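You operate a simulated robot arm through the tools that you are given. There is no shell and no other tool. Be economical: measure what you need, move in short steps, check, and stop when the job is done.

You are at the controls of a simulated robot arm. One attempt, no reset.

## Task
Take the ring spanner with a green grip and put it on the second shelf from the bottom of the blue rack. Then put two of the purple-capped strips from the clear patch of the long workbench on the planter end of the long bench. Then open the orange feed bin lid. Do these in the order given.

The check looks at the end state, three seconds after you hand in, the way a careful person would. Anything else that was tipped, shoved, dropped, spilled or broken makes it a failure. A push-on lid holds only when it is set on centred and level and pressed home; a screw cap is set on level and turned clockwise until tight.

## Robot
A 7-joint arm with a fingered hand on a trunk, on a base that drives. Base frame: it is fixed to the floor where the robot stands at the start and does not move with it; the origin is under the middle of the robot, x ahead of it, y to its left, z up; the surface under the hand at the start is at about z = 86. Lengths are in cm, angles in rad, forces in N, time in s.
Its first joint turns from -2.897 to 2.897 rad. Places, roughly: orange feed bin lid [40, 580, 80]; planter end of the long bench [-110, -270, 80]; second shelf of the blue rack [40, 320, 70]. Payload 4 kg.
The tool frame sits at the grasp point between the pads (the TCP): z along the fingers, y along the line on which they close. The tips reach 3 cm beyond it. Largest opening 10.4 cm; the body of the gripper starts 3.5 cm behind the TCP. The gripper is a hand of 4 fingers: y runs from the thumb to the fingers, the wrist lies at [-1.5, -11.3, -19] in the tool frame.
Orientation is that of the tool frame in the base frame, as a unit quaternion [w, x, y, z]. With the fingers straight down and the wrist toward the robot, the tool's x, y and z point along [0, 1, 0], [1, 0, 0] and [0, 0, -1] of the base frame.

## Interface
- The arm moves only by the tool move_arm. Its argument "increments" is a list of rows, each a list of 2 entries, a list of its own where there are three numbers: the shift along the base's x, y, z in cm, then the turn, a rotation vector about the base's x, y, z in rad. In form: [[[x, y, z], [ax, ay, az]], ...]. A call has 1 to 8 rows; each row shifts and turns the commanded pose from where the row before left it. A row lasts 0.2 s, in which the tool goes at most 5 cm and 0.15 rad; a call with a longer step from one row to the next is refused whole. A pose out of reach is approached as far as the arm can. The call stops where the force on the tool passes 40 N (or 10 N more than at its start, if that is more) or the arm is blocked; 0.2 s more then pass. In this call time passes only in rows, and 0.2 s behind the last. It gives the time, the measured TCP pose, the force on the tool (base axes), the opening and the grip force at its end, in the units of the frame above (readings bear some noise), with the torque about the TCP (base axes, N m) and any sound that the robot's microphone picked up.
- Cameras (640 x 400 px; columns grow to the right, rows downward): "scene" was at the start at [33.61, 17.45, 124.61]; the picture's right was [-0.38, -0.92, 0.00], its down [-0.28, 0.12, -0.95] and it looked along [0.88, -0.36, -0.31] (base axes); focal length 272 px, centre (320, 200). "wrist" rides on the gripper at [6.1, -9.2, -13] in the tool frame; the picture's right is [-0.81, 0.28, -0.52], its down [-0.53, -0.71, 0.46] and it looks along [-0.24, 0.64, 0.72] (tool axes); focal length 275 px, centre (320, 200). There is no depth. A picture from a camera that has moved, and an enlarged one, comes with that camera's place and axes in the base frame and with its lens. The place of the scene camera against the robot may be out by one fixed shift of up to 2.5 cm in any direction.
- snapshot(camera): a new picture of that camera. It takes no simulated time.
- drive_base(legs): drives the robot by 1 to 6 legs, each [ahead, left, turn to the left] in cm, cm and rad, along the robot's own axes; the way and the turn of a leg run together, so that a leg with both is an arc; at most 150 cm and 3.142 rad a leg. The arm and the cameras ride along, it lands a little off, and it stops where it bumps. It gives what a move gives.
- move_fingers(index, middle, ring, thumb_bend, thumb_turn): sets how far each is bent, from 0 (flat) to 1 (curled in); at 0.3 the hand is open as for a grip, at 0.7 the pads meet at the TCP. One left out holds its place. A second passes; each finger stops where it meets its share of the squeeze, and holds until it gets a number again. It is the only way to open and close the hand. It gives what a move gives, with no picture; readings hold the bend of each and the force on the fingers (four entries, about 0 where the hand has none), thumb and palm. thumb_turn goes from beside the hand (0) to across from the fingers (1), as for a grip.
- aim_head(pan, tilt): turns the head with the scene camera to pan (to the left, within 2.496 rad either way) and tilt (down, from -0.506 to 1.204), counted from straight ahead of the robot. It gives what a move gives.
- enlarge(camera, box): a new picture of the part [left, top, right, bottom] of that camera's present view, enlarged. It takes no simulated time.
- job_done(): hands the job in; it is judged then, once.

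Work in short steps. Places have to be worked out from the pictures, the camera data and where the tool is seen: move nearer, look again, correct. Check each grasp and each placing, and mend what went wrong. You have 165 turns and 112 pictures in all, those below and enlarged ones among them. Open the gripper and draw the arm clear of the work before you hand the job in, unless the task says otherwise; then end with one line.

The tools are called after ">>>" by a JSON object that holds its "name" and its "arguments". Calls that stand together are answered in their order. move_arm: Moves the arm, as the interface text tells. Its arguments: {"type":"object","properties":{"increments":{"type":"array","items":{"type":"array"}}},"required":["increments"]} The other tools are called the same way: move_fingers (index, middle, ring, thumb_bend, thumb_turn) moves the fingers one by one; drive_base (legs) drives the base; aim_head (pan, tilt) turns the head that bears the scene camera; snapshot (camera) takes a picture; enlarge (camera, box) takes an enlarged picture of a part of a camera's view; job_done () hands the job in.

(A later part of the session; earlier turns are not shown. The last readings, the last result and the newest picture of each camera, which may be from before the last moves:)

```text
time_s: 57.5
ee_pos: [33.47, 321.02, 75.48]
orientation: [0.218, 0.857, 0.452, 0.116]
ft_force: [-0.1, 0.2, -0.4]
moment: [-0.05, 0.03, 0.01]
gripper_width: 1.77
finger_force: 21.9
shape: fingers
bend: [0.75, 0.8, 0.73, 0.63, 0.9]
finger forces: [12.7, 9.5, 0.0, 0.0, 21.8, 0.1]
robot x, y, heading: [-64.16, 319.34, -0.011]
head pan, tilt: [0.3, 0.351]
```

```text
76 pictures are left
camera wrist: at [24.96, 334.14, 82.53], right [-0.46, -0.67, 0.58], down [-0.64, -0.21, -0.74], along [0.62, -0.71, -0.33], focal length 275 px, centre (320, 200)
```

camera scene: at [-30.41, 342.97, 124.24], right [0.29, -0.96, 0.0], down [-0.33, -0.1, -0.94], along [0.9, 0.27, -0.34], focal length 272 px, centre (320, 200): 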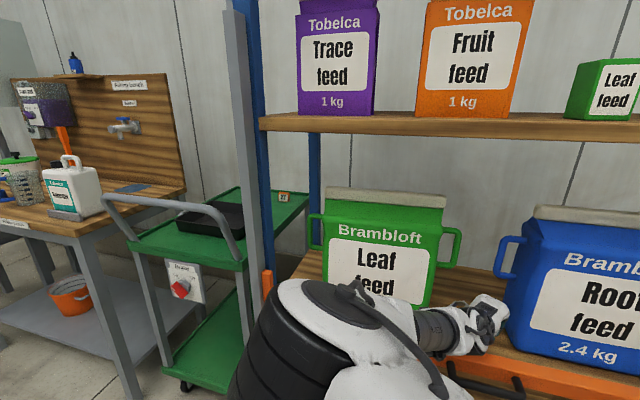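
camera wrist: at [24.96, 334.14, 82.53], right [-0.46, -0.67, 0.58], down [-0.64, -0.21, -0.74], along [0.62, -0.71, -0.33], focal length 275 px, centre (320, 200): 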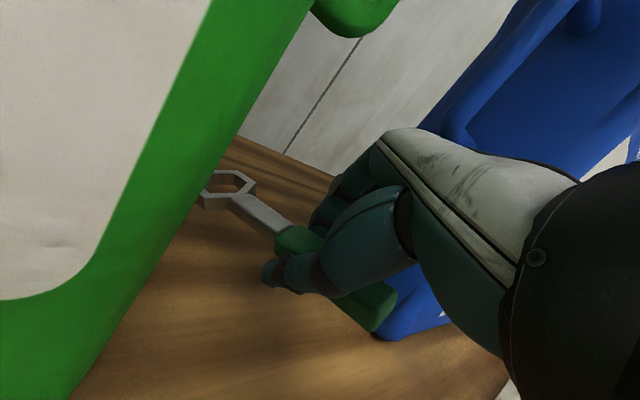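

Clear of both cans. Continuing down to contact.

>>> {"name": "move_arm", "arguments": {"increments": [[[0, 0, -0.6], [0, 0, 0]], [[0, 0, -0.6], [0, 0, 0]]]}}

```text
time_s: 58.1
ee_pos: [33.53, 321.02, 74.34]
orientation: [0.218, 0.857, 0.452, 0.116]
ft_force: [0.9, 0.4, -0.5]
moment: [0.01, 0.04, -0.03]
gripper_width: 1.77
finger_force: 22.2
shape: fingers
bend: [0.75, 0.8, 0.73, 0.63, 0.9]
finger forces: [12.7, 9.4, 0.0, 0.0, 21.7, 0.0]
robot x, y, heading: [-64.53, 319.34, -0.005]
head pan, tilt: [0.3, 0.351]
```

>>> {"name": "move_arm", "arguments": {"increments": [[[0, 0, -0.5], [0, 0, 0]], [[0, 0, -0.5], [0, 0, 0]]]}}

>>> {"name": "snapshot", "arguments": {"camera": "wrist"}}

```text
time_s: 58.7
ee_pos: [33.43, 321.05, 73.21]
orientation: [0.218, 0.857, 0.453, 0.117]
ft_force: [0.6, -0.2, -0.2]
moment: [-0.03, 0.02, -0.03]
gripper_width: 1.79
finger_force: 21.7
shape: fingers
bend: [0.75, 0.8, 0.73, 0.63, 0.9]
finger forces: [12.8, 9.3, 0.1, 0.0, 21.7, 0.0]
robot x, y, heading: [-64.63, 319.45, -0.009]
head pan, tilt: [0.3, 0.351]
```

```text
75 pictures are left
camera wrist: at [24.94, 334.12, 80.3], right [-0.46, -0.67, 0.58], down [-0.64, -0.21, -0.74], along [0.62, -0.71, -0.33], focal length 275 px, centre (320, 200)
```

wrist: 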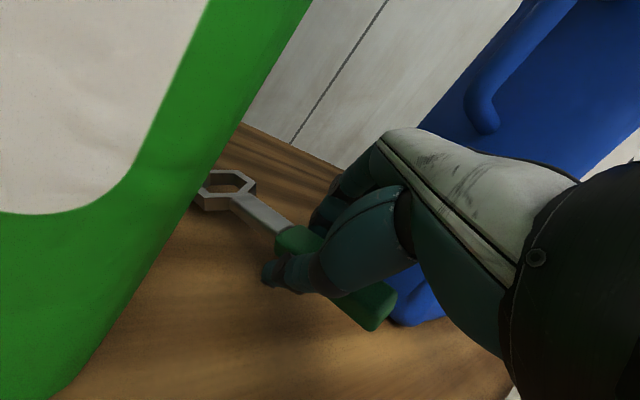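

Still no contact, so the shelf is a little lower than estimated. Continuing.

>>> {"name": "move_arm", "arguments": {"increments": [[[0, 0, -0.5], [0, 0, 0]], [[0, 0, -0.5], [0, 0, 0]]]}}

```text
time_s: 59.3
ee_pos: [33.4, 321.11, 72.41]
orientation: [0.217, 0.857, 0.452, 0.117]
ft_force: [0.0, -0.5, -0.6]
moment: [0.06, -0.08, -0.06]
gripper_width: 1.76
finger_force: 22.0
shape: fingers
bend: [0.75, 0.79, 0.73, 0.63, 0.9]
finger forces: [14.3, 9.1, 0.0, 0.0, 21.9, 0.0]
robot x, y, heading: [-64.25, 319.67, -0.013]
head pan, tilt: [0.3, 0.351]
```

>>> {"name": "move_arm", "arguments": {"increments": [[[0, 0, -0.4], [0, 0, 0]]]}}

>>> {"name": "snapshot", "arguments": {"camera": "wrist"}}

```text
time_s: 59.7
ee_pos: [33.44, 321.02, 72.08]
orientation: [0.217, 0.857, 0.453, 0.118]
ft_force: [-2.9, 0.5, 9.3]
moment: [0.2, -0.01, 0.05]
gripper_width: 1.74
finger_force: 28.7
shape: fingers
bend: [0.75, 0.79, 0.73, 0.63, 0.9]
finger forces: [14.8, 9.7, 0.1, 0.1, 32.5, 0.0]
robot x, y, heading: [-64.24, 319.47, -0.009]
head pan, tilt: [0.3, 0.351]
```

```text
74 pictures are left
camera wrist: at [25.0, 334.06, 79.14], right [-0.46, -0.67, 0.58], down [-0.63, -0.21, -0.74], along [0.62, -0.71, -0.33], focal length 275 px, centre (320, 200)
```

wrist: 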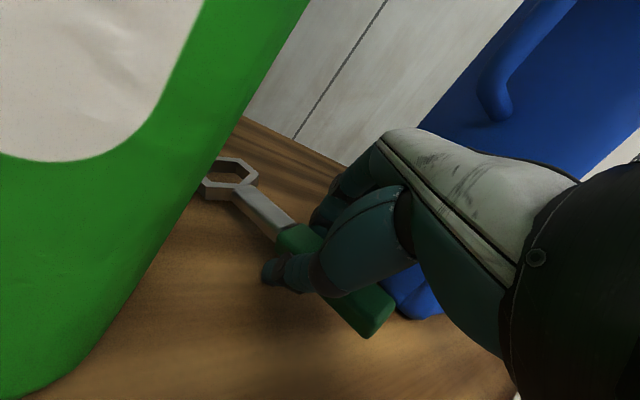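

Contact with the shelf (9 N). I release by opening the fingers first, then the thumb.

>>> {"name": "move_fingers", "arguments": {"index": 0.55, "middle": 0.55, "ring": 0.55}}

>>> {"name": "snapshot", "arguments": {"camera": "wrist"}}

```text
time_s: 60.7
ee_pos: [33.44, 321.08, 71.89]
orientation: [0.218, 0.857, 0.453, 0.117]
ft_force: [0.0, -0.3, 0.3]
moment: [0.0, 0.01, -0.01]
gripper_width: 1.9
finger_force: 2.0
shape: fingers
bend: [0.53, 0.55, 0.55, 0.73, 0.97]
finger forces: [2.1, 0.1, 0.0, 0.1, 2.4, 0.1]
robot x, y, heading: [-64.65, 320.08, -0.005]
head pan, tilt: [0.3, 0.351]
```

```text
73 pictures are left
camera wrist: at [24.98, 334.08, 79.01], right [-0.46, -0.67, 0.58], down [-0.64, -0.21, -0.74], along [0.62, -0.71, -0.33], focal length 275 px, centre (320, 200)
```

wrist: 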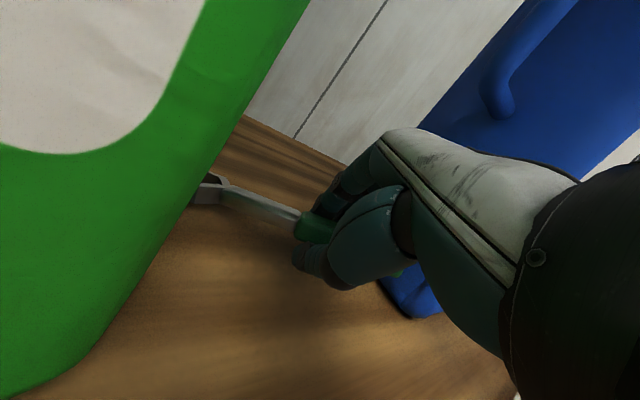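

The thumb followed and pushed the spanner onto its edge. I open the thumb now so it can settle.

>>> {"name": "move_fingers", "arguments": {"thumb_bend": 0.55}}

>>> {"name": "snapshot", "arguments": {"camera": "wrist"}}

```text
time_s: 61.7
ee_pos: [33.44, 320.97, 71.99]
orientation: [0.217, 0.857, 0.453, 0.118]
ft_force: [-0.8, 1.2, 10.6]
moment: [0.17, 0.02, -0.03]
gripper_width: 3.11
finger_force: 5.0
shape: fingers
bend: [0.55, 0.55, 0.55, 0.61, 0.98]
finger forces: [0.1, 0.0, 0.0, 0.1, 10.4, 0.0]
robot x, y, heading: [-64.72, 319.65, -0.011]
head pan, tilt: [0.3, 0.351]
```

```text
72 pictures are left
camera wrist: at [24.96, 334.09, 79.08], right [-0.46, -0.67, 0.58], down [-0.64, -0.21, -0.74], along [0.62, -0.71, -0.33], focal length 275 px, centre (320, 200)
```

wrist: 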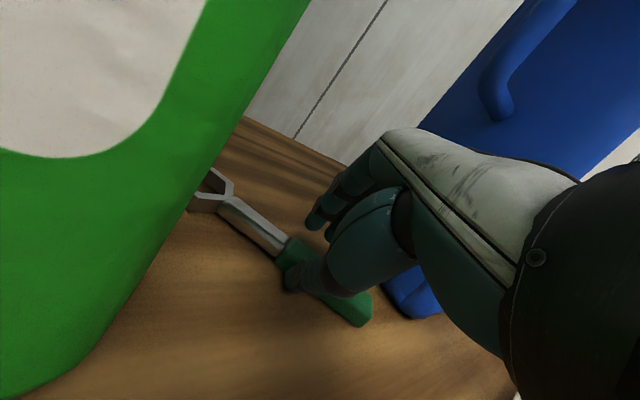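

>>> {"name": "move_arm", "arguments": {"increments": [[[0, 0, 0.8], [0, 0, 0]]]}}

>>> {"name": "move_fingers", "arguments": {"thumb_bend": 0.45}}

>>> {"name": "snapshot", "arguments": {"camera": "wrist"}}

```text
time_s: 62.1
ee_pos: [33.4, 321.02, 72.78]
orientation: [0.216, 0.856, 0.454, 0.116]
ft_force: [0.2, -0.6, -0.4]
moment: [0.02, 0.02, 0.01]
gripper_width: 3.9
finger_force: 0.1
shape: fingers
bend: [0.55, 0.55, 0.55, 0.55, 0.97]
finger forces: [0.0, 0.0, 0.0, 0.0, 0.0, 0.1]
robot x, y, heading: [-64.4, 319.31, -0.009]
head pan, tilt: [0.3, 0.351]
```

```text
time_s: 63.1
ee_pos: [33.36, 321.11, 72.89]
orientation: [0.218, 0.857, 0.452, 0.116]
ft_force: [0.0, -0.4, 6.2]
moment: [0.11, 0.05, -0.01]
gripper_width: 4.77
finger_force: 2.9
shape: fingers
bend: [0.55, 0.55, 0.55, 0.48, 0.97]
finger forces: [0.0, 0.0, 0.0, 0.0, 5.8, 0.0]
robot x, y, heading: [-64.68, 319.39, -0.001]
head pan, tilt: [0.3, 0.351]
```

```text
71 pictures are left
camera wrist: at [24.99, 334.1, 79.92], right [-0.46, -0.67, 0.58], down [-0.64, -0.21, -0.74], along [0.62, -0.71, -0.33], focal length 275 px, centre (320, 200)
```

wrist: 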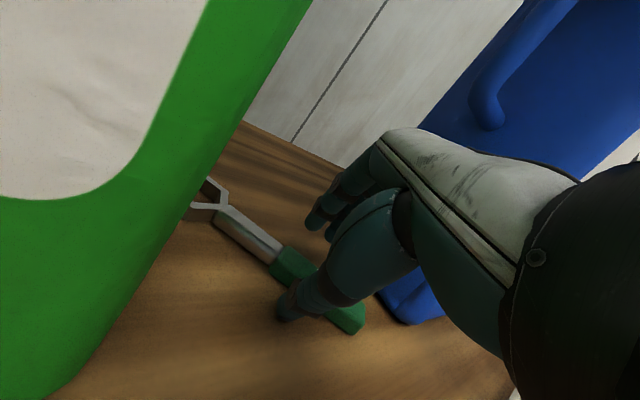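

The thumb is on the near side and the fingertips are above the spanner's top. I withdraw along the tool axis, back and slightly up.

>>> {"name": "move_arm", "arguments": {"increments": [[[-0.6, 0.2, 1.2], [0, 0, 0]], [[-1.5, 0.3, 1.2], [0, 0, 0]], [[-3, 0, 1], [0, 0, 0]], [[-4, 0, 0.5], [0, 0, 0]]]}}

>>> {"name": "snapshot", "arguments": {"camera": "wrist"}}

```text
time_s: 64.1
ee_pos: [24.3, 321.44, 76.77]
orientation: [0.217, 0.857, 0.453, 0.117]
ft_force: [-0.6, -0.6, 0.2]
moment: [0.0, -0.02, -0.04]
gripper_width: 5.18
finger_force: 0.0
shape: fingers
bend: [0.55, 0.55, 0.55, 0.45, 0.97]
finger forces: [0.0, 0.0, 0.0, 0.0, 0.0, 0.1]
robot x, y, heading: [-64.39, 319.74, -0.007]
head pan, tilt: [0.3, 0.351]
```

```text
70 pictures are left
camera wrist: at [15.9, 334.58, 83.82], right [-0.46, -0.67, 0.58], down [-0.64, -0.21, -0.74], along [0.62, -0.71, -0.33], focal length 275 px, centre (320, 200)
```

wrist: 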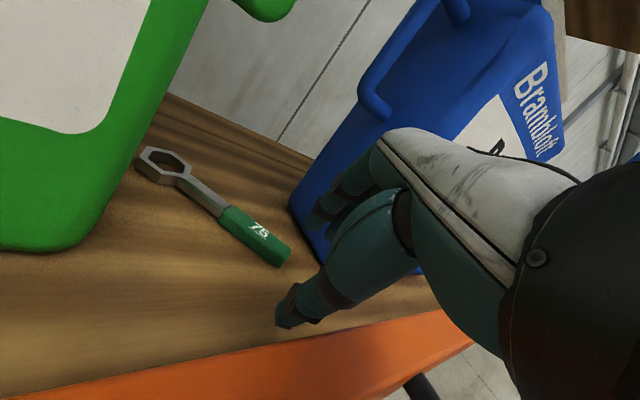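

The spanner lies flat on the shelf and both cans stand undisturbed. I back out and restore the arm's downward pose.

>>> {"name": "drive_base", "arguments": {"legs": [[-20, 0, 0]]}}

>>> {"name": "move_arm", "arguments": {"increments": [[[0, 0, 4], [0, 0, 0.15]], [[0, 0, 4], [0, 0, 0.15]], [[0, 0, 4], [0, 0, 0.15]], [[0, 0, 4], [0, 0, 0.15]], [[0, 0, 4], [0, 0.125, 0]], [[0, 0, 3], [0, 0.125, 0]], [[0, 0, 3], [0, 0.125, 0]], [[0, 0, 2], [0, 0.125, 0]]]}}

>>> {"name": "snapshot", "arguments": {"camera": "scene"}}

```text
time_s: 65.7
ee_pos: [4.32, 321.67, 76.68]
orientation: [0.218, 0.857, 0.452, 0.116]
ft_force: [-0.4, 0.1, -0.7]
moment: [-0.01, 0.03, 0.02]
gripper_width: 5.19
finger_force: 0.0
shape: fingers
bend: [0.55, 0.55, 0.55, 0.45, 0.97]
finger forces: [0.0, 0.0, 0.0, 0.0, 0.0, 0.0]
robot x, y, heading: [-84.6, 319.8, -0.008]
head pan, tilt: [0.3, 0.351]
```

```text
time_s: 67.5
ee_pos: [4.66, 322.85, 102.45]
orientation: [0.041, 0.693, 0.717, 0.07]
ft_force: [-0.1, 0.0, 0.0]
moment: [0.01, 0.01, 0.03]
gripper_width: 5.18
finger_force: 0.0
shape: fingers
bend: [0.55, 0.55, 0.55, 0.45, 0.97]
finger forces: [0.0, 0.0, 0.1, 0.0, 0.0, 0.0]
out of reach, approached as far as the arm can: row 7, 8
robot x, y, heading: [-84.81, 319.58, -0.011]
head pan, tilt: [0.3, 0.351]
```

```text
69 pictures are left
camera scene: at [-50.43, 343.13, 124.24], right [0.29, -0.96, 0.0], down [-0.33, -0.1, -0.94], along [0.9, 0.27, -0.34], focal length 272 px, centre (320, 200)
```

scene: 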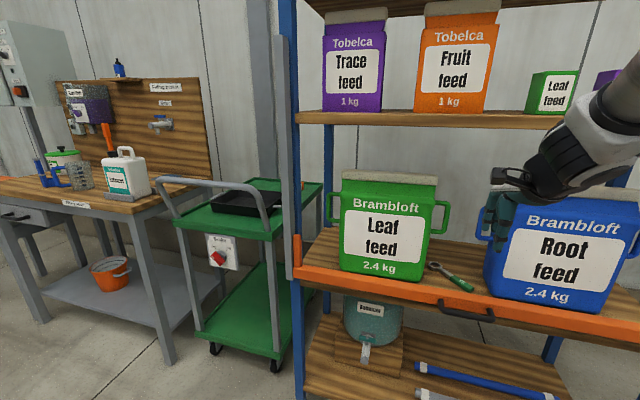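

Spanner confirmed on the shelf. I retract the arm a bit so the downward orientation becomes reachable, then drive back to the workbench.

>>> {"name": "move_arm", "arguments": {"increments": [[[-4, -1, 0], [0, 0, 0]], [[-4, -1, 0], [0, 0, 0]], [[-4, -1, 0], [0, 0, 0]]]}}

>>> {"name": "drive_base", "arguments": {"legs": [[0, -110, 0], [46, 0, 0], [0, -110, 0], [0, -90, 0]]}}

```text
time_s: 68.3
ee_pos: [-7.34, 319.86, 102.29]
orientation: [0.04, 0.691, 0.718, 0.071]
ft_force: [0.3, -0.1, 0.4]
moment: [-0.01, -0.03, 0.0]
gripper_width: 5.2
finger_force: 0.1
shape: fingers
bend: [0.55, 0.55, 0.55, 0.45, 0.97]
finger forces: [0.1, 0.1, 0.0, 0.1, 0.0, 0.0]
robot x, y, heading: [-84.53, 319.28, -0.005]
head pan, tilt: [0.3, 0.351]
```

```text
time_s: 85.8
ee_pos: [35.85, 11.93, 102.36]
orientation: [0.04, 0.689, 0.721, 0.07]
ft_force: [0.6, 0.2, 0.2]
moment: [0.03, -0.01, 0.01]
gripper_width: 5.2
finger_force: 0.1
shape: fingers
bend: [0.55, 0.55, 0.55, 0.45, 0.97]
finger forces: [0.0, 0.0, 0.1, 0.0, 0.1, 0.1]
robot x, y, heading: [-41.61, 11.17, -0.006]
head pan, tilt: [0.3, 0.351]
```

I correct the residual tilt and raise the hand, then drive back to the bench near the start pose.

>>> {"name": "move_arm", "arguments": {"increments": [[[0, 0, 3], [-0.021, 0.078, -0.023]], [[0, 0, 4], [-0.021, 0.078, -0.022]]]}}

>>> {"name": "move_fingers", "arguments": {"index": 0.4, "middle": 0.4, "ring": 0.4, "thumb_bend": 0.4}}

>>> {"name": "drive_base", "arguments": {"legs": [[0, -9, 0], [40, 0, 0]]}}

>>> {"name": "aim_head", "arguments": {"pan": -0.15, "tilt": 0.6}}

>>> {"name": "snapshot", "arguments": {"camera": "scene"}}

>>> {"name": "snapshot", "arguments": {"camera": "wrist"}}

```text
time_s: 86.4
ee_pos: [35.66, 12.08, 108.4]
orientation: [0.0, 0.708, 0.706, 0.001]
ft_force: [-0.1, -0.2, 0.8]
moment: [0.05, 0.0, 0.01]
gripper_width: 5.22
finger_force: 0.1
shape: fingers
bend: [0.55, 0.55, 0.55, 0.45, 0.97]
finger forces: [0.1, 0.0, 0.0, 0.0, 0.1, 0.1]
out of reach, approached as far as the arm can: row 1
robot x, y, heading: [-41.43, 10.63, 0.003]
head pan, tilt: [0.3, 0.351]
```

```text
time_s: 87.4
ee_pos: [35.71, 12.24, 108.44]
orientation: [-0.001, 0.707, 0.707, 0.0]
ft_force: [-0.6, 0.7, -0.5]
moment: [0.0, -0.01, -0.01]
gripper_width: 7.77
finger_force: 0.0
shape: fingers
bend: [0.4, 0.4, 0.4, 0.4, 0.97]
finger forces: [0.0, 0.0, 0.0, 0.0, 0.0, 0.1]
robot x, y, heading: [-41.6, 10.89, 0.002]
head pan, tilt: [0.3, 0.351]
```

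```text
time_s: 90.6
ee_pos: [75.71, 2.24, 108.44]
orientation: [-0.001, 0.712, 0.702, 0.0]
ft_force: [0.3, 0.1, 0.4]
moment: [-0.03, 0.02, 0.0]
gripper_width: 7.74
finger_force: 0.0
shape: fingers
bend: [0.4, 0.4, 0.4, 0.4, 0.97]
finger forces: [0.0, 0.0, 0.1, 0.1, 0.0, 0.0]
robot x, y, heading: [-1.37, 1.83, -0.015]
head pan, tilt: [0.3, 0.351]
```

```text
time_s: 91.5
ee_pos: [75.87, 2.3, 108.35]
orientation: [0.0, 0.712, 0.702, 0.001]
ft_force: [-0.1, 0.4, -0.3]
moment: [-0.01, 0.01, -0.01]
gripper_width: 7.73
finger_force: 0.0
shape: fingers
bend: [0.4, 0.4, 0.4, 0.4, 0.97]
finger forces: [0.1, 0.1, 0.0, 0.0, 0.0, 0.0]
robot x, y, heading: [-1.4, 1.66, -0.015]
head pan, tilt: [-0.15, 0.6]
```

```text
68 pictures are left
camera scene: at [32.56, 21.26, 121.97], right [-0.16, -0.99, 0.0], down [-0.56, 0.09, -0.83], along [0.81, -0.13, -0.56], focal length 272 px, centre (320, 200)
```

scene: 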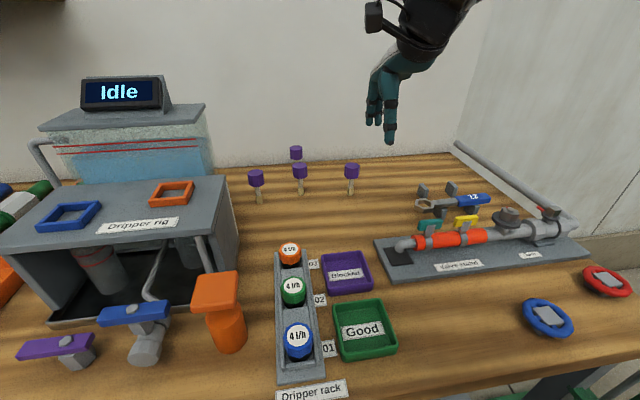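

```text
67 pictures are left
camera wrist: at [66.71, 8.42, 121.47], right [0.27, -0.81, 0.52], down [-0.72, -0.52, -0.46], along [0.64, -0.25, -0.72], focal length 275 px, centre (320, 200)
```

wrist: 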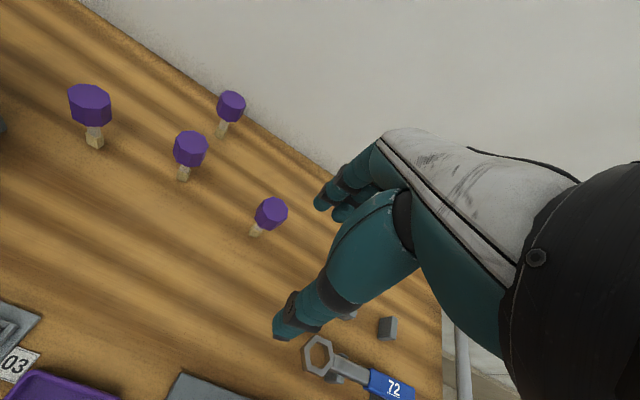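

P1 stands at (86, 3.8) with its cap centred around z≈92.5. I move over it and partway down.

>>> {"name": "move_arm", "arguments": {"increments": [[[4, 0.7, 0], [0, 0, 0]], [[4, 0.8, 0], [0, 0, 0]], [[2.2, 0, -3], [0, 0, 0]], [[0, 0, -4], [0, 0, 0]]]}}

>>> {"name": "snapshot", "arguments": {"camera": "wrist"}}

>>> {"name": "enlarge", "arguments": {"camera": "scene", "box": [240, 80, 440, 220]}}

```text
time_s: 92.5
ee_pos: [85.91, 4.14, 101.33]
orientation: [-0.001, 0.709, 0.705, -0.001]
ft_force: [-1.1, 1.4, -0.4]
moment: [-0.15, -0.05, -0.04]
gripper_width: 7.78
finger_force: 0.0
shape: fingers
bend: [0.4, 0.4, 0.4, 0.4, 0.98]
finger forces: [0.0, 0.1, 0.0, 0.1, 0.0, 0.1]
robot x, y, heading: [-1.33, 1.93, -0.008]
head pan, tilt: [-0.15, 0.6]
```

```text
66 pictures are left
camera wrist: at [76.72, 10.37, 114.21], right [0.27, -0.81, 0.52], down [-0.72, -0.53, -0.45], along [0.64, -0.25, -0.72], focal length 275 px, centre (320, 200)
```

wrist: 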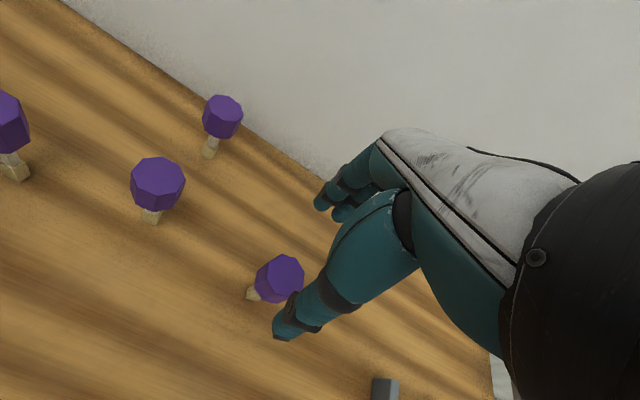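

```text
2.86 times, centred on (340, 150) of scene
camera zoom: at [32.38, 22.42, 121.28], right [-0.03, -1.0, 0.0], down [-0.63, 0.02, -0.78], along [0.78, -0.02, -0.63], focal length 776 px, centre (263, 343)
```

zoom: 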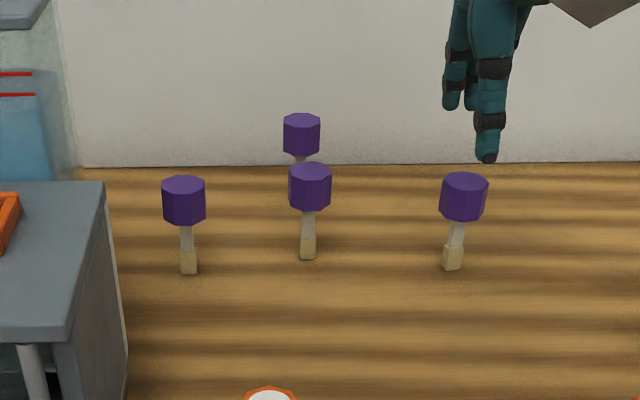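

Alignment over P1 is good (cap at x≈85.9, y≈3.7). Descending to cap height.

>>> {"name": "move_arm", "arguments": {"increments": [[[0, -0.3, -3], [0, 0, 0]], [[0, 0, -3], [0, 0, 0]], [[0, 0, -2], [0, 0, 0]]]}}

>>> {"name": "snapshot", "arguments": {"camera": "wrist"}}

>>> {"name": "enlarge", "arguments": {"camera": "scene", "box": [280, 80, 440, 220]}}

```text
time_s: 93.3
ee_pos: [86.1, 3.44, 93.4]
orientation: [0.0, 0.711, 0.703, 0.001]
ft_force: [0.1, 0.3, -0.7]
moment: [-0.02, -0.02, -0.03]
gripper_width: 7.78
finger_force: 0.0
shape: fingers
bend: [0.4, 0.4, 0.4, 0.4, 0.98]
finger forces: [0.0, 0.1, 0.1, 0.1, 0.0, 0.0]
robot x, y, heading: [-1.49, 2.3, -0.008]
head pan, tilt: [-0.15, 0.6]
```

```text
64 pictures are left
camera wrist: at [76.88, 9.61, 106.41], right [0.27, -0.81, 0.52], down [-0.72, -0.52, -0.46], along [0.64, -0.25, -0.72], focal length 275 px, centre (320, 200)
```

wrist: 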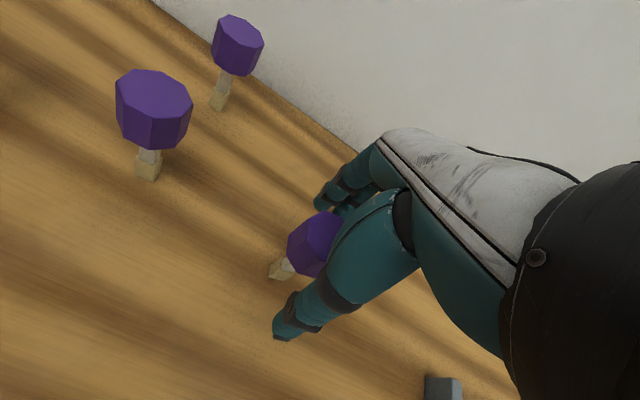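

```text
2.86 times, centred on (360, 150) of scene
camera zoom: at [32.55, 21.25, 121.97], right [-0.16, -0.99, 0.0], down [-0.56, 0.09, -0.83], along [0.81, -0.13, -0.56], focal length 776 px, centre (206, 343)
```

zoom: 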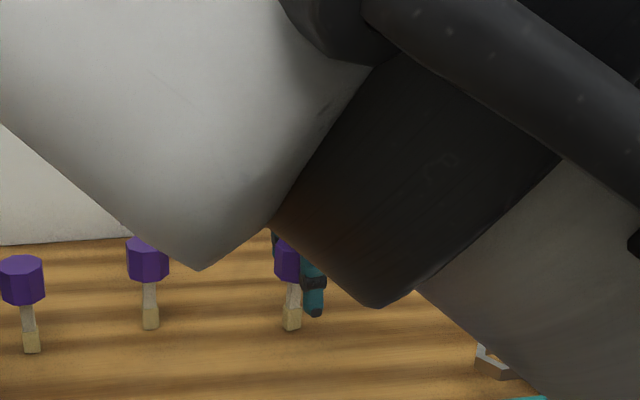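

The cap is between thumb and fingers. I nudge 0.5 cm left and close gently.

>>> {"name": "move_arm", "arguments": {"increments": [[[0, 0.5, -0.4], [0, 0, 0]]]}}

>>> {"name": "move_fingers", "arguments": {"index": 0.65, "middle": 0.65, "ring": 0.65, "thumb_bend": 0.65}}

>>> {"name": "snapshot", "arguments": {"camera": "wrist"}}

```text
time_s: 93.7
ee_pos: [85.95, 4.0, 93.1]
orientation: [-0.001, 0.712, 0.702, 0.002]
ft_force: [0.1, -0.9, -0.4]
moment: [0.0, 0.0, 0.01]
gripper_width: 7.79
finger_force: 0.1
shape: fingers
bend: [0.4, 0.4, 0.4, 0.4, 0.98]
finger forces: [0.1, 0.0, 0.0, 0.0, 0.0, 0.0]
robot x, y, heading: [-1.17, 2.09, -0.01]
head pan, tilt: [-0.15, 0.6]
```

```text
time_s: 94.7
ee_pos: [86.06, 3.97, 92.98]
orientation: [-0.001, 0.711, 0.703, 0.0]
ft_force: [-0.9, 1.1, -0.1]
moment: [-0.01, 0.0, -0.04]
gripper_width: 1.8
finger_force: 1.5
shape: fingers
bend: [0.64, 0.64, 0.65, 0.63, 0.97]
finger forces: [1.1, 0.6, 0.0, 0.0, 1.7, 0.0]
robot x, y, heading: [-1.02, 1.85, -0.009]
head pan, tilt: [-0.15, 0.6]
```

```text
62 pictures are left
camera wrist: at [76.87, 10.16, 106.06], right [0.27, -0.81, 0.52], down [-0.72, -0.52, -0.46], along [0.64, -0.25, -0.72], focal length 275 px, centre (320, 200)
```

wrist: 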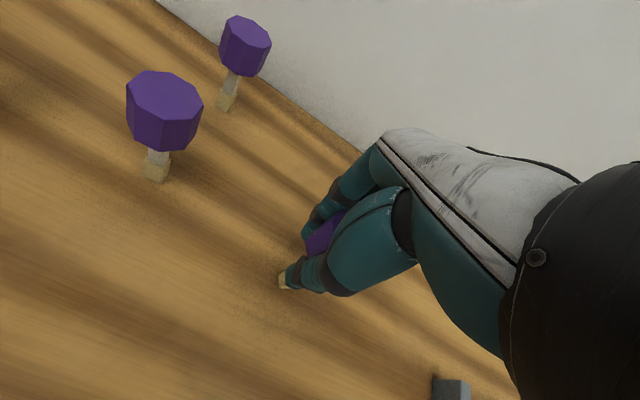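

The cap is contacted lightly on both sides. I squeeze a bit more and lift.

>>> {"name": "move_fingers", "arguments": {"index": 0.74, "middle": 0.74, "ring": 0.7, "thumb_bend": 0.74}}

>>> {"name": "move_arm", "arguments": {"increments": [[[0, 0, 2], [0, 0, 0]], [[0, 0, 4], [0, 0, 0]], [[0, 0, 5], [0, 0, 0]], [[0, 0, 4], [0, 0, 0]]]}}

>>> {"name": "snapshot", "arguments": {"camera": "wrist"}}

>>> {"name": "snapshot", "arguments": {"camera": "scene"}}

```text
time_s: 95.7
ee_pos: [85.94, 4.05, 93.1]
orientation: [-0.001, 0.711, 0.703, 0.001]
ft_force: [-0.4, -0.4, 0.2]
moment: [0.0, 0.02, 0.0]
gripper_width: 0.39
finger_force: 11.1
shape: fingers
bend: [0.73, 0.73, 0.7, 0.69, 0.96]
finger forces: [6.0, 5.1, 0.1, 0.1, 11.5, 0.1]
robot x, y, heading: [-1.06, 2.13, -0.012]
head pan, tilt: [-0.15, 0.6]
```

```text
time_s: 96.7
ee_pos: [86.01, 3.68, 108.04]
orientation: [0.0, 0.711, 0.703, 0.0]
ft_force: [-0.6, 0.3, 0.2]
moment: [0.0, -0.01, 0.02]
gripper_width: 0.37
finger_force: 11.4
shape: fingers
bend: [0.73, 0.73, 0.7, 0.69, 0.96]
finger forces: [5.8, 5.2, 0.1, 0.1, 11.4, 0.0]
robot x, y, heading: [-1.72, 1.99, -0.014]
head pan, tilt: [-0.15, 0.6]
```

```text
61 pictures are left
camera wrist: at [76.96, 9.94, 121.09], right [0.27, -0.81, 0.52], down [-0.72, -0.52, -0.46], along [0.64, -0.25, -0.73], focal length 275 px, centre (320, 200)
```

wrist: 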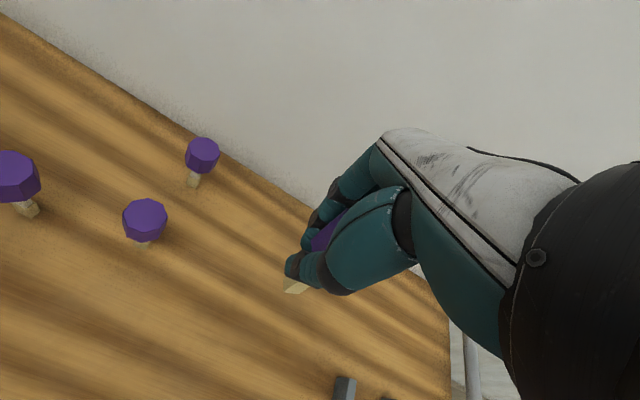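

```text
60 pictures are left
camera scene: at [32.57, 21.25, 121.96], right [-0.16, -0.99, 0.0], down [-0.56, 0.09, -0.82], along [0.81, -0.13, -0.57], focal length 272 px, centre (320, 200)
```

scene: 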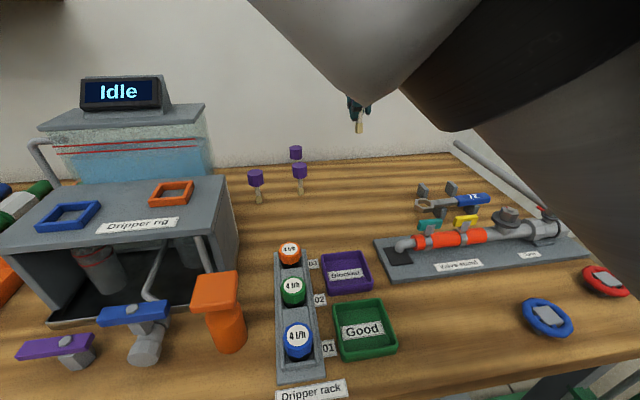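

The strip is held upright and lifted. I back away from the bench and then look toward the planter bench.

>>> {"name": "enlarge", "arguments": {"camera": "scene", "box": [330, 80, 390, 140]}}

>>> {"name": "drive_base", "arguments": {"legs": [[-42, 0, 0]]}}

>>> {"name": "move_arm", "arguments": {"increments": [[[-4, 0, 0], [0, 0, 0]], [[-4, 0, 1], [0, 0, 0]], [[-4, 0, 1], [0, 0, 0]], [[-3, 0, 0], [0, 0, 0]]]}}

>>> {"name": "aim_head", "arguments": {"pan": -1.3, "tilt": 0.25}}

>>> {"name": "snapshot", "arguments": {"camera": "scene"}}

```text
6.67 times, centred on (360, 110) of scene
camera zoom: at [32.57, 21.25, 121.96], right [-0.16, -0.99, 0.0], down [-0.56, 0.09, -0.82], along [0.81, -0.13, -0.57], focal length 1811 px, centre (53, 800)
```

zoom: 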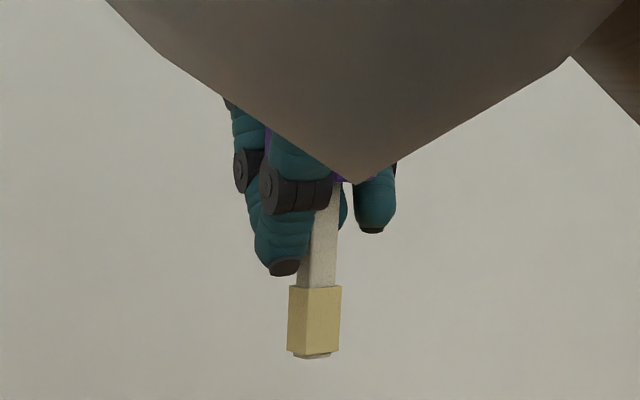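

```text
time_s: 99.3
ee_pos: [43.67, 4.18, 107.93]
orientation: [0.0, 0.712, 0.702, 0.001]
ft_force: [0.4, 0.2, 0.5]
moment: [-0.01, 0.0, -0.01]
gripper_width: 0.37
finger_force: 11.1
shape: fingers
bend: [0.73, 0.73, 0.7, 0.69, 0.96]
finger forces: [5.8, 5.2, 0.1, 0.0, 11.3, 0.0]
robot x, y, heading: [-43.8, 2.77, -0.016]
head pan, tilt: [-0.15, 0.6]
```

```text
time_s: 100.0
ee_pos: [35.71, -7.22, 109.39]
orientation: [-0.001, 0.782, 0.623, 0.0]
ft_force: [-0.1, -0.2, -0.6]
moment: [0.0, -0.03, 0.02]
gripper_width: 0.34
finger_force: 10.7
shape: fingers
bend: [0.73, 0.73, 0.7, 0.69, 0.96]
finger forces: [5.8, 5.0, 0.1, 0.1, 11.5, 0.1]
robot x, y, heading: [-43.72, 2.45, -0.015]
head pan, tilt: [-0.15, 0.6]
stopped in row 3: the arm was blocked; the commanded pose is now the measured one
```

```text
time_s: 101.4
ee_pos: [35.66, -7.0, 109.47]
orientation: [-0.004, 0.782, 0.623, 0.004]
ft_force: [0.4, 0.2, -0.1]
moment: [-0.02, -0.01, -0.04]
gripper_width: 0.36
finger_force: 11.3
shape: fingers
bend: [0.73, 0.73, 0.7, 0.69, 0.96]
finger forces: [5.8, 5.1, 0.0, 0.0, 11.4, 0.1]
robot x, y, heading: [-43.56, 2.3, -0.012]
head pan, tilt: [-1.3, 0.25]
```

```text
58 pictures are left
camera scene: at [-11.66, 16.89, 123.86], right [-0.67, -0.74, 0.0], down [-0.28, 0.26, -0.92], along [0.68, -0.62, -0.38], focal length 272 px, centre (320, 200)
```

scene: 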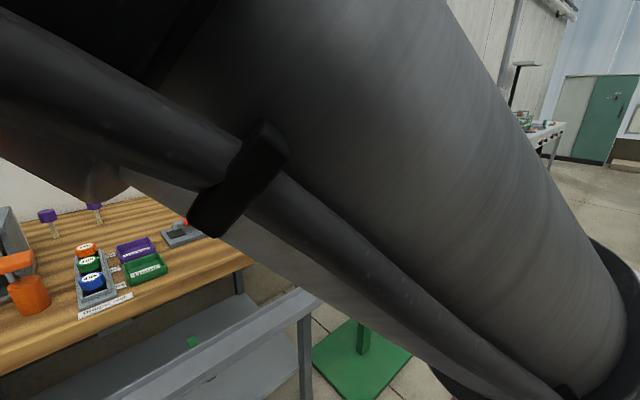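

The upper arm blocks this view. I look further to the right-rear instead.

>>> {"name": "aim_head", "arguments": {"pan": -2.1, "tilt": 0.3}}

>>> {"name": "snapshot", "arguments": {"camera": "scene"}}

```text
time_s: 102.5
ee_pos: [35.57, -6.94, 109.4]
orientation: [-0.003, 0.782, 0.623, 0.003]
ft_force: [0.4, -1.1, -0.9]
moment: [0.05, -0.01, 0.0]
gripper_width: 0.35
finger_force: 11.1
shape: fingers
bend: [0.73, 0.73, 0.7, 0.69, 0.96]
finger forces: [5.8, 5.1, 0.0, 0.0, 11.3, 0.0]
robot x, y, heading: [-44.14, 2.32, -0.01]
head pan, tilt: [-2.1, 0.3]
```

```text
57 pictures are left
camera scene: at [-11.64, 16.91, 123.88], right [-0.67, -0.74, 0.0], down [-0.28, 0.25, -0.92], along [0.69, -0.62, -0.38], focal length 272 px, centre (320, 200)
```

scene: 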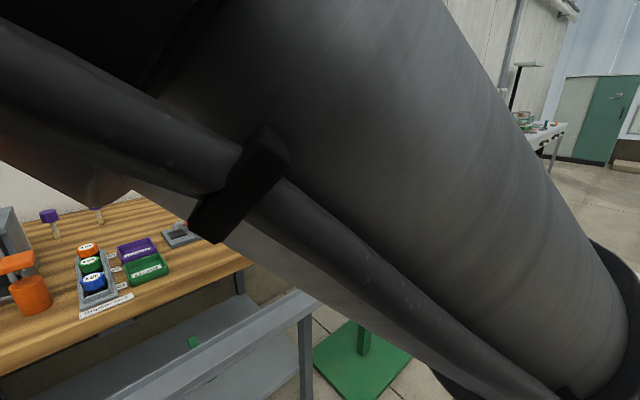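

The head is jammed against the upper arm. I turn the head away left and re-pose the arm.

>>> {"name": "aim_head", "arguments": {"pan": 0.8, "tilt": 0.3}}

>>> {"name": "move_arm", "arguments": {"increments": [[[4, 2, 0], [0, 0, 0.1]], [[4, 2, 0], [0, 0, 0.12]], [[0, 3, 0], [0, 0, 0]]]}}

>>> {"name": "snapshot", "arguments": {"camera": "wrist"}}

```text
time_s: 105.0
ee_pos: [35.59, -6.86, 109.33]
orientation: [-0.002, 0.781, 0.625, 0.002]
ft_force: [0.9, -0.5, 0.1]
moment: [-0.06, 0.0, 0.0]
gripper_width: 0.39
finger_force: 11.1
shape: fingers
bend: [0.73, 0.73, 0.7, 0.69, 0.96]
finger forces: [5.7, 5.1, 0.1, 0.0, 11.2, 0.0]
robot x, y, heading: [-43.34, 2.21, -0.013]
head pan, tilt: [0.799, 0.3]
```

```text
time_s: 105.8
ee_pos: [43.75, -0.01, 109.48]
orientation: [-0.002, 0.708, 0.707, 0.002]
ft_force: [-0.1, -0.7, -0.6]
moment: [0.0, -0.03, 0.0]
gripper_width: 0.37
finger_force: 11.4
shape: fingers
bend: [0.73, 0.73, 0.7, 0.69, 0.96]
finger forces: [5.8, 5.2, 0.1, 0.0, 11.3, 0.0]
robot x, y, heading: [-43.7, 2.4, -0.015]
head pan, tilt: [0.799, 0.3]
```

```text
56 pictures are left
camera wrist: at [34.58, 6.02, 122.57], right [0.27, -0.81, 0.51], down [-0.71, -0.53, -0.46], along [0.64, -0.24, -0.73], focal length 275 px, centre (320, 200)
```

wrist: 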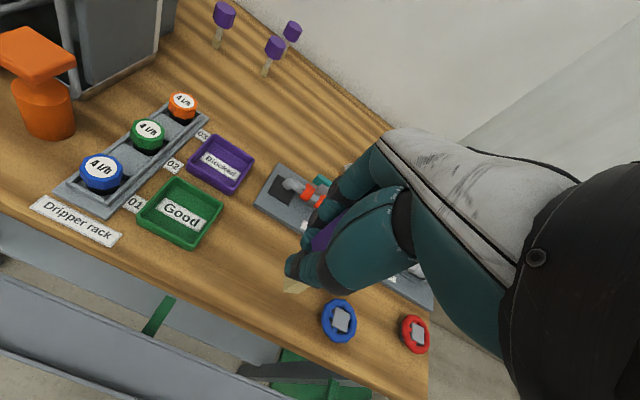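

Arm is clean again. I raise it, move the base 8 cm forward for turning clearance from the island, and turn right in stages, checking on the way.

>>> {"name": "move_arm", "arguments": {"increments": [[[0, 0, 4], [0, 0, 0]], [[0, 0, 4], [0, 0, 0]], [[-1, 0, 3], [0, 0, 0]]]}}

>>> {"name": "drive_base", "arguments": {"legs": [[8, 0, 0], [0, 0, -0.4]]}}

>>> {"name": "snapshot", "arguments": {"camera": "wrist"}}

>>> {"name": "aim_head", "arguments": {"pan": 0.1, "tilt": 0.5}}

>>> {"name": "snapshot", "arguments": {"camera": "scene"}}

```text
time_s: 106.6
ee_pos: [42.68, 0.12, 120.42]
orientation: [-0.002, 0.707, 0.707, 0.002]
ft_force: [0.4, 0.1, -0.8]
moment: [0.02, 0.04, 0.03]
gripper_width: 0.33
finger_force: 11.4
shape: fingers
bend: [0.73, 0.73, 0.7, 0.69, 0.96]
finger forces: [5.7, 5.2, 0.1, 0.0, 11.2, 0.0]
robot x, y, heading: [-43.84, 2.62, -0.011]
head pan, tilt: [0.799, 0.3]
```

```text
time_s: 108.9
ee_pos: [43.29, -32.68, 120.29]
orientation: [-0.002, 0.831, 0.556, 0.003]
ft_force: [-0.3, 0.1, 0.1]
moment: [0.01, 0.01, 0.02]
gripper_width: 0.35
finger_force: 10.4
shape: fingers
bend: [0.73, 0.73, 0.7, 0.69, 0.96]
finger forces: [5.7, 5.3, 0.0, 0.0, 11.1, 0.1]
robot x, y, heading: [-36.13, 2.03, -0.405]
head pan, tilt: [0.799, 0.3]
```

```text
55 pictures are left
camera wrist: at [37.17, -23.63, 133.37], right [-0.06, -0.86, 0.51], down [-0.86, -0.22, -0.46], along [0.5, -0.47, -0.73], focal length 275 px, centre (320, 200)
```

wrist: 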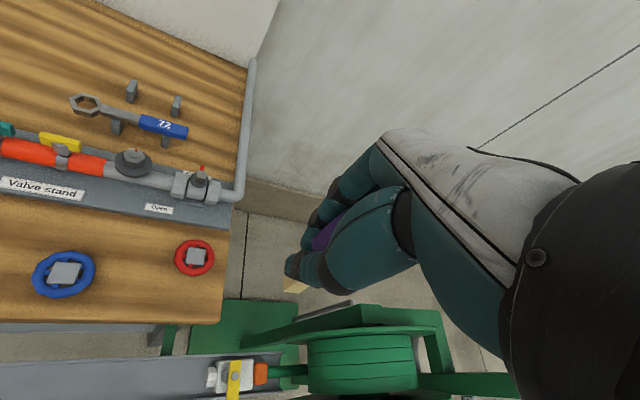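

```text
time_s: 109.9
ee_pos: [43.42, -32.72, 120.32]
orientation: [-0.002, 0.831, 0.556, 0.002]
ft_force: [-0.7, -0.4, -1.1]
moment: [0.02, -0.02, 0.01]
gripper_width: 0.31
finger_force: 10.8
shape: fingers
bend: [0.73, 0.73, 0.7, 0.69, 0.96]
finger forces: [5.7, 5.2, 0.0, 0.1, 11.1, 0.0]
robot x, y, heading: [-35.68, 2.28, -0.402]
head pan, tilt: [0.099, 0.499]
```

```text
54 pictures are left
camera scene: at [3.91, 9.58, 122.88], right [-0.3, -0.95, 0.0], down [-0.46, 0.14, -0.88], along [0.84, -0.26, -0.48], focal length 272 px, centre (320, 200)
```

scene: 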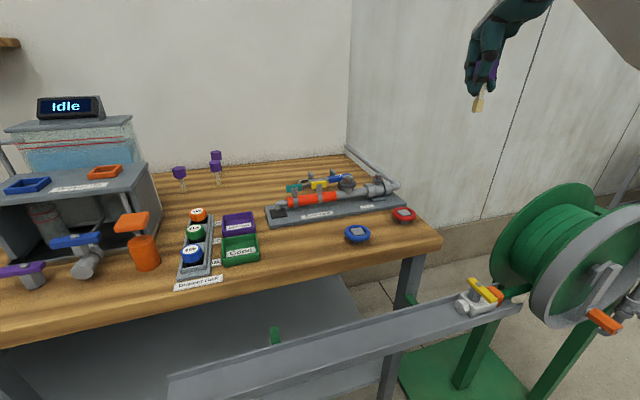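

That is a hose reel with its top around z≈92, and the hand is well above it. I continue turning right to face -y.

>>> {"name": "drive_base", "arguments": {"legs": [[0, 0, -1.17]]}}

>>> {"name": "aim_head", "arguments": {"pan": 0.1, "tilt": 0.35}}

>>> {"name": "snapshot", "arguments": {"camera": "scene"}}

```text
time_s: 113.2
ee_pos: [-36.83, -84.26, 120.31]
orientation: [0.0, 1.0, 0.006, 0.003]
ft_force: [0.1, 0.1, -0.7]
moment: [-0.02, -0.02, -0.01]
gripper_width: 0.28
finger_force: 11.0
shape: fingers
bend: [0.73, 0.73, 0.7, 0.7, 0.96]
finger forces: [5.7, 5.0, 0.0, 0.1, 10.6, 0.1]
robot x, y, heading: [-35.68, 2.27, -1.571]
head pan, tilt: [0.099, 0.499]
```

```text
time_s: 114.0
ee_pos: [-36.91, -84.19, 120.37]
orientation: [0.0, 1.0, 0.006, 0.003]
ft_force: [-0.4, -0.3, 0.6]
moment: [0.0, 0.01, 0.04]
gripper_width: 0.31
finger_force: 10.7
shape: fingers
bend: [0.73, 0.73, 0.7, 0.7, 0.96]
finger forces: [5.7, 5.0, 0.0, 0.0, 10.4, 0.1]
robot x, y, heading: [-35.81, 2.14, -1.579]
head pan, tilt: [0.099, 0.351]
```

```text
53 pictures are left
camera scene: at [-13.76, -29.95, 124.24], right [-0.99, -0.1, 0.0], down [-0.03, 0.34, -0.94], along [0.09, -0.93, -0.34], focal length 272 px, centre (320, 200)
```

scene: 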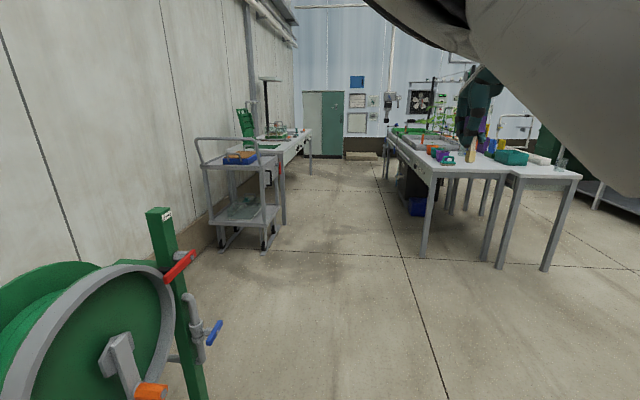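

The planter bench's near end is at y≈-237, x≈-81 to -133, with cups and small items on it. I drive ahead to y≈-140, then slide over and look.

>>> {"name": "drive_base", "arguments": {"legs": [[140, 0, 0], [0, -40, 0]]}}

>>> {"name": "aim_head", "arguments": {"pan": 0.0, "tilt": 0.55}}

>>> {"name": "snapshot", "arguments": {"camera": "scene"}}

>>> {"name": "snapshot", "arguments": {"camera": "wrist"}}

```text
time_s: 123.0
ee_pos: [-79.55, -221.49, 120.35]
orientation: [0.0, 1.0, -0.004, 0.003]
ft_force: [-0.3, -0.2, -0.3]
moment: [0.02, -0.02, 0.0]
gripper_width: 0.3
finger_force: 10.7
shape: fingers
bend: [0.73, 0.73, 0.7, 0.7, 0.96]
finger forces: [5.7, 5.0, 0.1, 0.1, 10.5, 0.1]
robot x, y, heading: [-76.85, -135.14, -1.59]
head pan, tilt: [0.099, 0.351]
```

```text
time_s: 123.7
ee_pos: [-79.59, -221.68, 120.24]
orientation: [0.0, 1.0, -0.003, 0.002]
ft_force: [-0.2, 0.0, -0.2]
moment: [-0.01, 0.03, -0.05]
gripper_width: 0.28
finger_force: 11.2
shape: fingers
bend: [0.73, 0.73, 0.7, 0.7, 0.96]
finger forces: [5.7, 5.0, 0.1, 0.0, 10.5, 0.0]
robot x, y, heading: [-76.56, -135.12, -1.587]
head pan, tilt: [0.0, 0.55]
```

```text
52 pictures are left
camera scene: at [-56.44, -167.56, 122.42], right [-1.0, 0.02, 0.0], down [0.01, 0.52, -0.85], along [-0.01, -0.85, -0.52], focal length 272 px, centre (320, 200)
```

scene: 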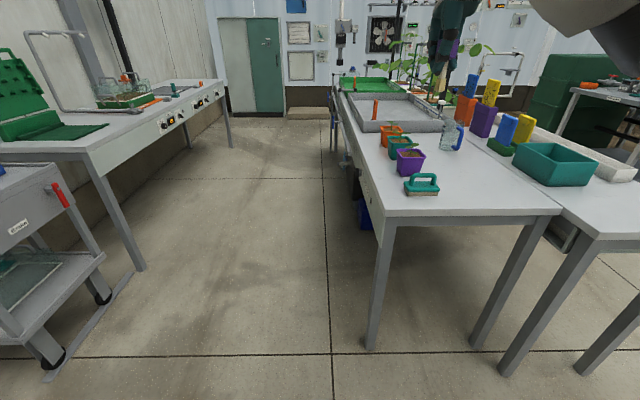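

```text
51 pictures are left
camera wrist: at [-73.45, -212.52, 133.37], right [-0.81, -0.27, 0.51], down [-0.53, 0.72, -0.46], along [-0.24, -0.64, -0.73], focal length 275 px, centre (320, 200)
```

wrist: 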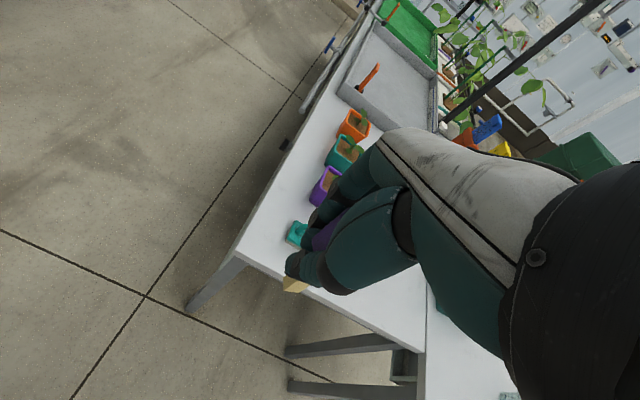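

There's a clear area on the near end around (-112, -256), between the brush and pots on one side and the second table on the other. I drive to bring the hand over it.

>>> {"name": "drive_base", "arguments": {"legs": [[0, -34, 0], [33, 0, 0]]}}

>>> {"name": "move_arm", "arguments": {"increments": [[[0, 0, -4], [0, 0, 0]], [[0, 0, -4], [0, 0, 0]], [[0, 0, -4], [0, 0, 0]], [[0, 0, -4], [0, 0, 0]]]}}

>>> {"name": "aim_head", "arguments": {"pan": 0.1, "tilt": 0.7}}

>>> {"name": "snapshot", "arguments": {"camera": "scene"}}

>>> {"name": "snapshot", "arguments": {"camera": "wrist"}}

```text
time_s: 127.7
ee_pos: [-114.12, -253.73, 120.39]
orientation: [-0.001, 1.0, -0.003, 0.002]
ft_force: [0.8, -0.2, 0.3]
moment: [-0.01, -0.03, -0.01]
gripper_width: 0.29
finger_force: 11.1
shape: fingers
bend: [0.73, 0.73, 0.7, 0.7, 0.96]
finger forces: [5.7, 5.0, 0.1, 0.1, 10.5, 0.0]
robot x, y, heading: [-111.58, -167.37, -1.581]
head pan, tilt: [0.0, 0.55]
```

```text
time_s: 128.7
ee_pos: [-114.12, -253.85, 104.38]
orientation: [0.0, 1.0, -0.002, 0.002]
ft_force: [-0.1, 0.5, -0.4]
moment: [0.01, -0.01, 0.03]
gripper_width: 0.27
finger_force: 10.6
shape: fingers
bend: [0.73, 0.73, 0.7, 0.7, 0.96]
finger forces: [5.6, 5.0, 0.1, 0.0, 10.5, 0.0]
robot x, y, heading: [-111.77, -167.25, -1.589]
head pan, tilt: [0.0, 0.55]
```

```text
time_s: 129.4
ee_pos: [-114.17, -253.84, 104.37]
orientation: [0.0, 1.0, -0.003, 0.003]
ft_force: [-1.0, 0.1, -0.3]
moment: [0.02, -0.01, -0.01]
gripper_width: 0.25
finger_force: 11.0
shape: fingers
bend: [0.73, 0.73, 0.7, 0.7, 0.96]
finger forces: [5.6, 5.0, 0.0, 0.0, 10.6, 0.0]
robot x, y, heading: [-111.35, -167.73, -1.584]
head pan, tilt: [0.099, 0.7]
```

```text
50 pictures are left
camera scene: at [-90.32, -199.14, 121.11], right [-1.0, -0.08, 0.0], down [-0.05, 0.64, -0.77], along [0.06, -0.76, -0.64], focal length 272 px, centre (320, 200)
```

scene: 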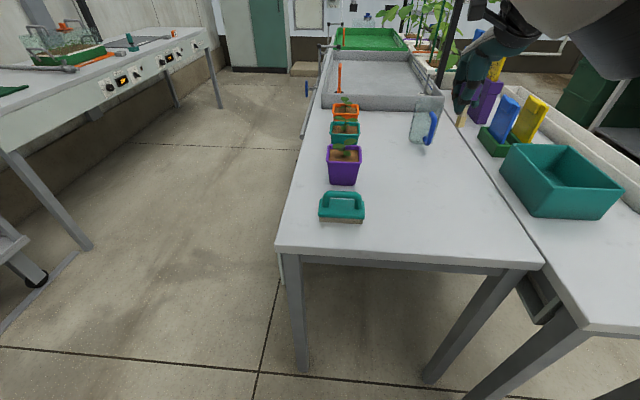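

```text
49 pictures are left
camera wrist: at [-108.05, -244.74, 117.41], right [-0.81, -0.27, 0.51], down [-0.53, 0.72, -0.46], along [-0.24, -0.64, -0.73], focal length 275 px, centre (320, 200)
```

wrist: 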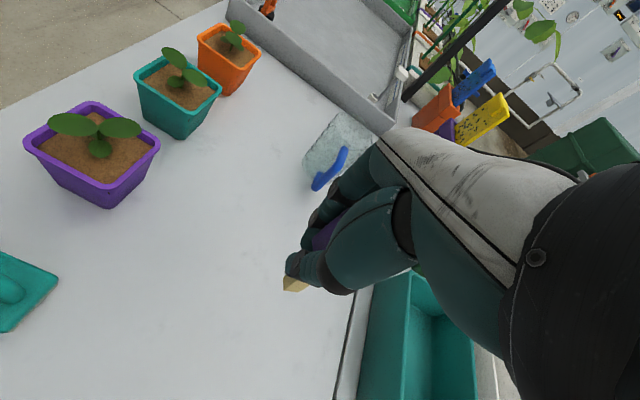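

The spot below the hand is clear on all sides. I lower toward the bench, slowing as the strip nears z≈80.

>>> {"name": "move_arm", "arguments": {"increments": [[[0, 0, -4], [0, 0, 0]], [[0, 0, -4], [0, 0, 0]], [[0, 0, -4], [0, 0, 0]], [[0, 0, -3], [0, 0, 0]]]}}

>>> {"name": "snapshot", "arguments": {"camera": "wrist"}}

>>> {"name": "aim_head", "arguments": {"pan": -0.1, "tilt": 0.6}}

>>> {"name": "snapshot", "arguments": {"camera": "scene"}}

```text
time_s: 130.4
ee_pos: [-114.13, -253.77, 89.32]
orientation: [0.0, 1.0, -0.002, 0.002]
ft_force: [0.4, -0.3, 0.0]
moment: [-0.01, 0.03, 0.02]
gripper_width: 0.25
finger_force: 10.4
shape: fingers
bend: [0.73, 0.73, 0.7, 0.7, 0.96]
finger forces: [5.4, 5.1, 0.1, 0.0, 10.5, 0.0]
robot x, y, heading: [-111.65, -167.26, -1.585]
head pan, tilt: [0.099, 0.7]
```

```text
48 pictures are left
camera wrist: at [-108.16, -244.63, 102.33], right [-0.81, -0.27, 0.51], down [-0.53, 0.72, -0.46], along [-0.24, -0.64, -0.73], focal length 275 px, centre (320, 200)
```

wrist: 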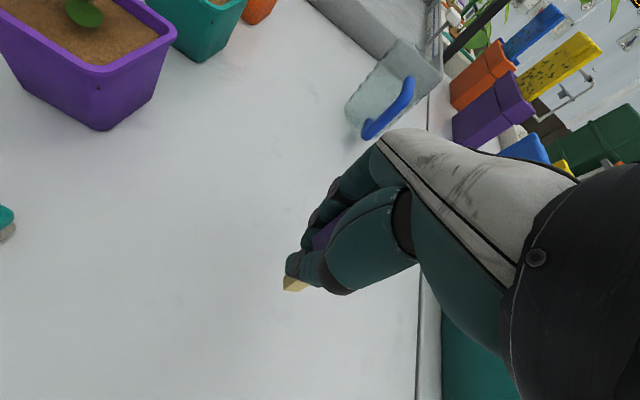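

```text
time_s: 131.1
ee_pos: [-114.17, -253.8, 89.27]
orientation: [0.0, 1.0, -0.003, 0.003]
ft_force: [0.2, 0.1, -0.7]
moment: [0.0, 0.05, 0.02]
gripper_width: 0.27
finger_force: 10.1
shape: fingers
bend: [0.73, 0.73, 0.7, 0.7, 0.96]
finger forces: [5.4, 5.0, 0.0, 0.0, 10.5, 0.0]
robot x, y, heading: [-111.76, -167.15, -1.584]
head pan, tilt: [-0.099, 0.6]
```

```text
47 pictures are left
camera scene: at [-92.04, -199.46, 121.96], right [-0.99, 0.11, 0.0], down [0.06, 0.56, -0.82], along [-0.09, -0.82, -0.57], focal length 272 px, centre (320, 200)
```

scene: 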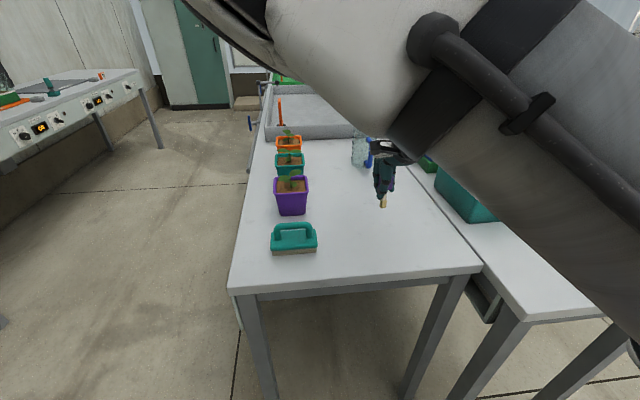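

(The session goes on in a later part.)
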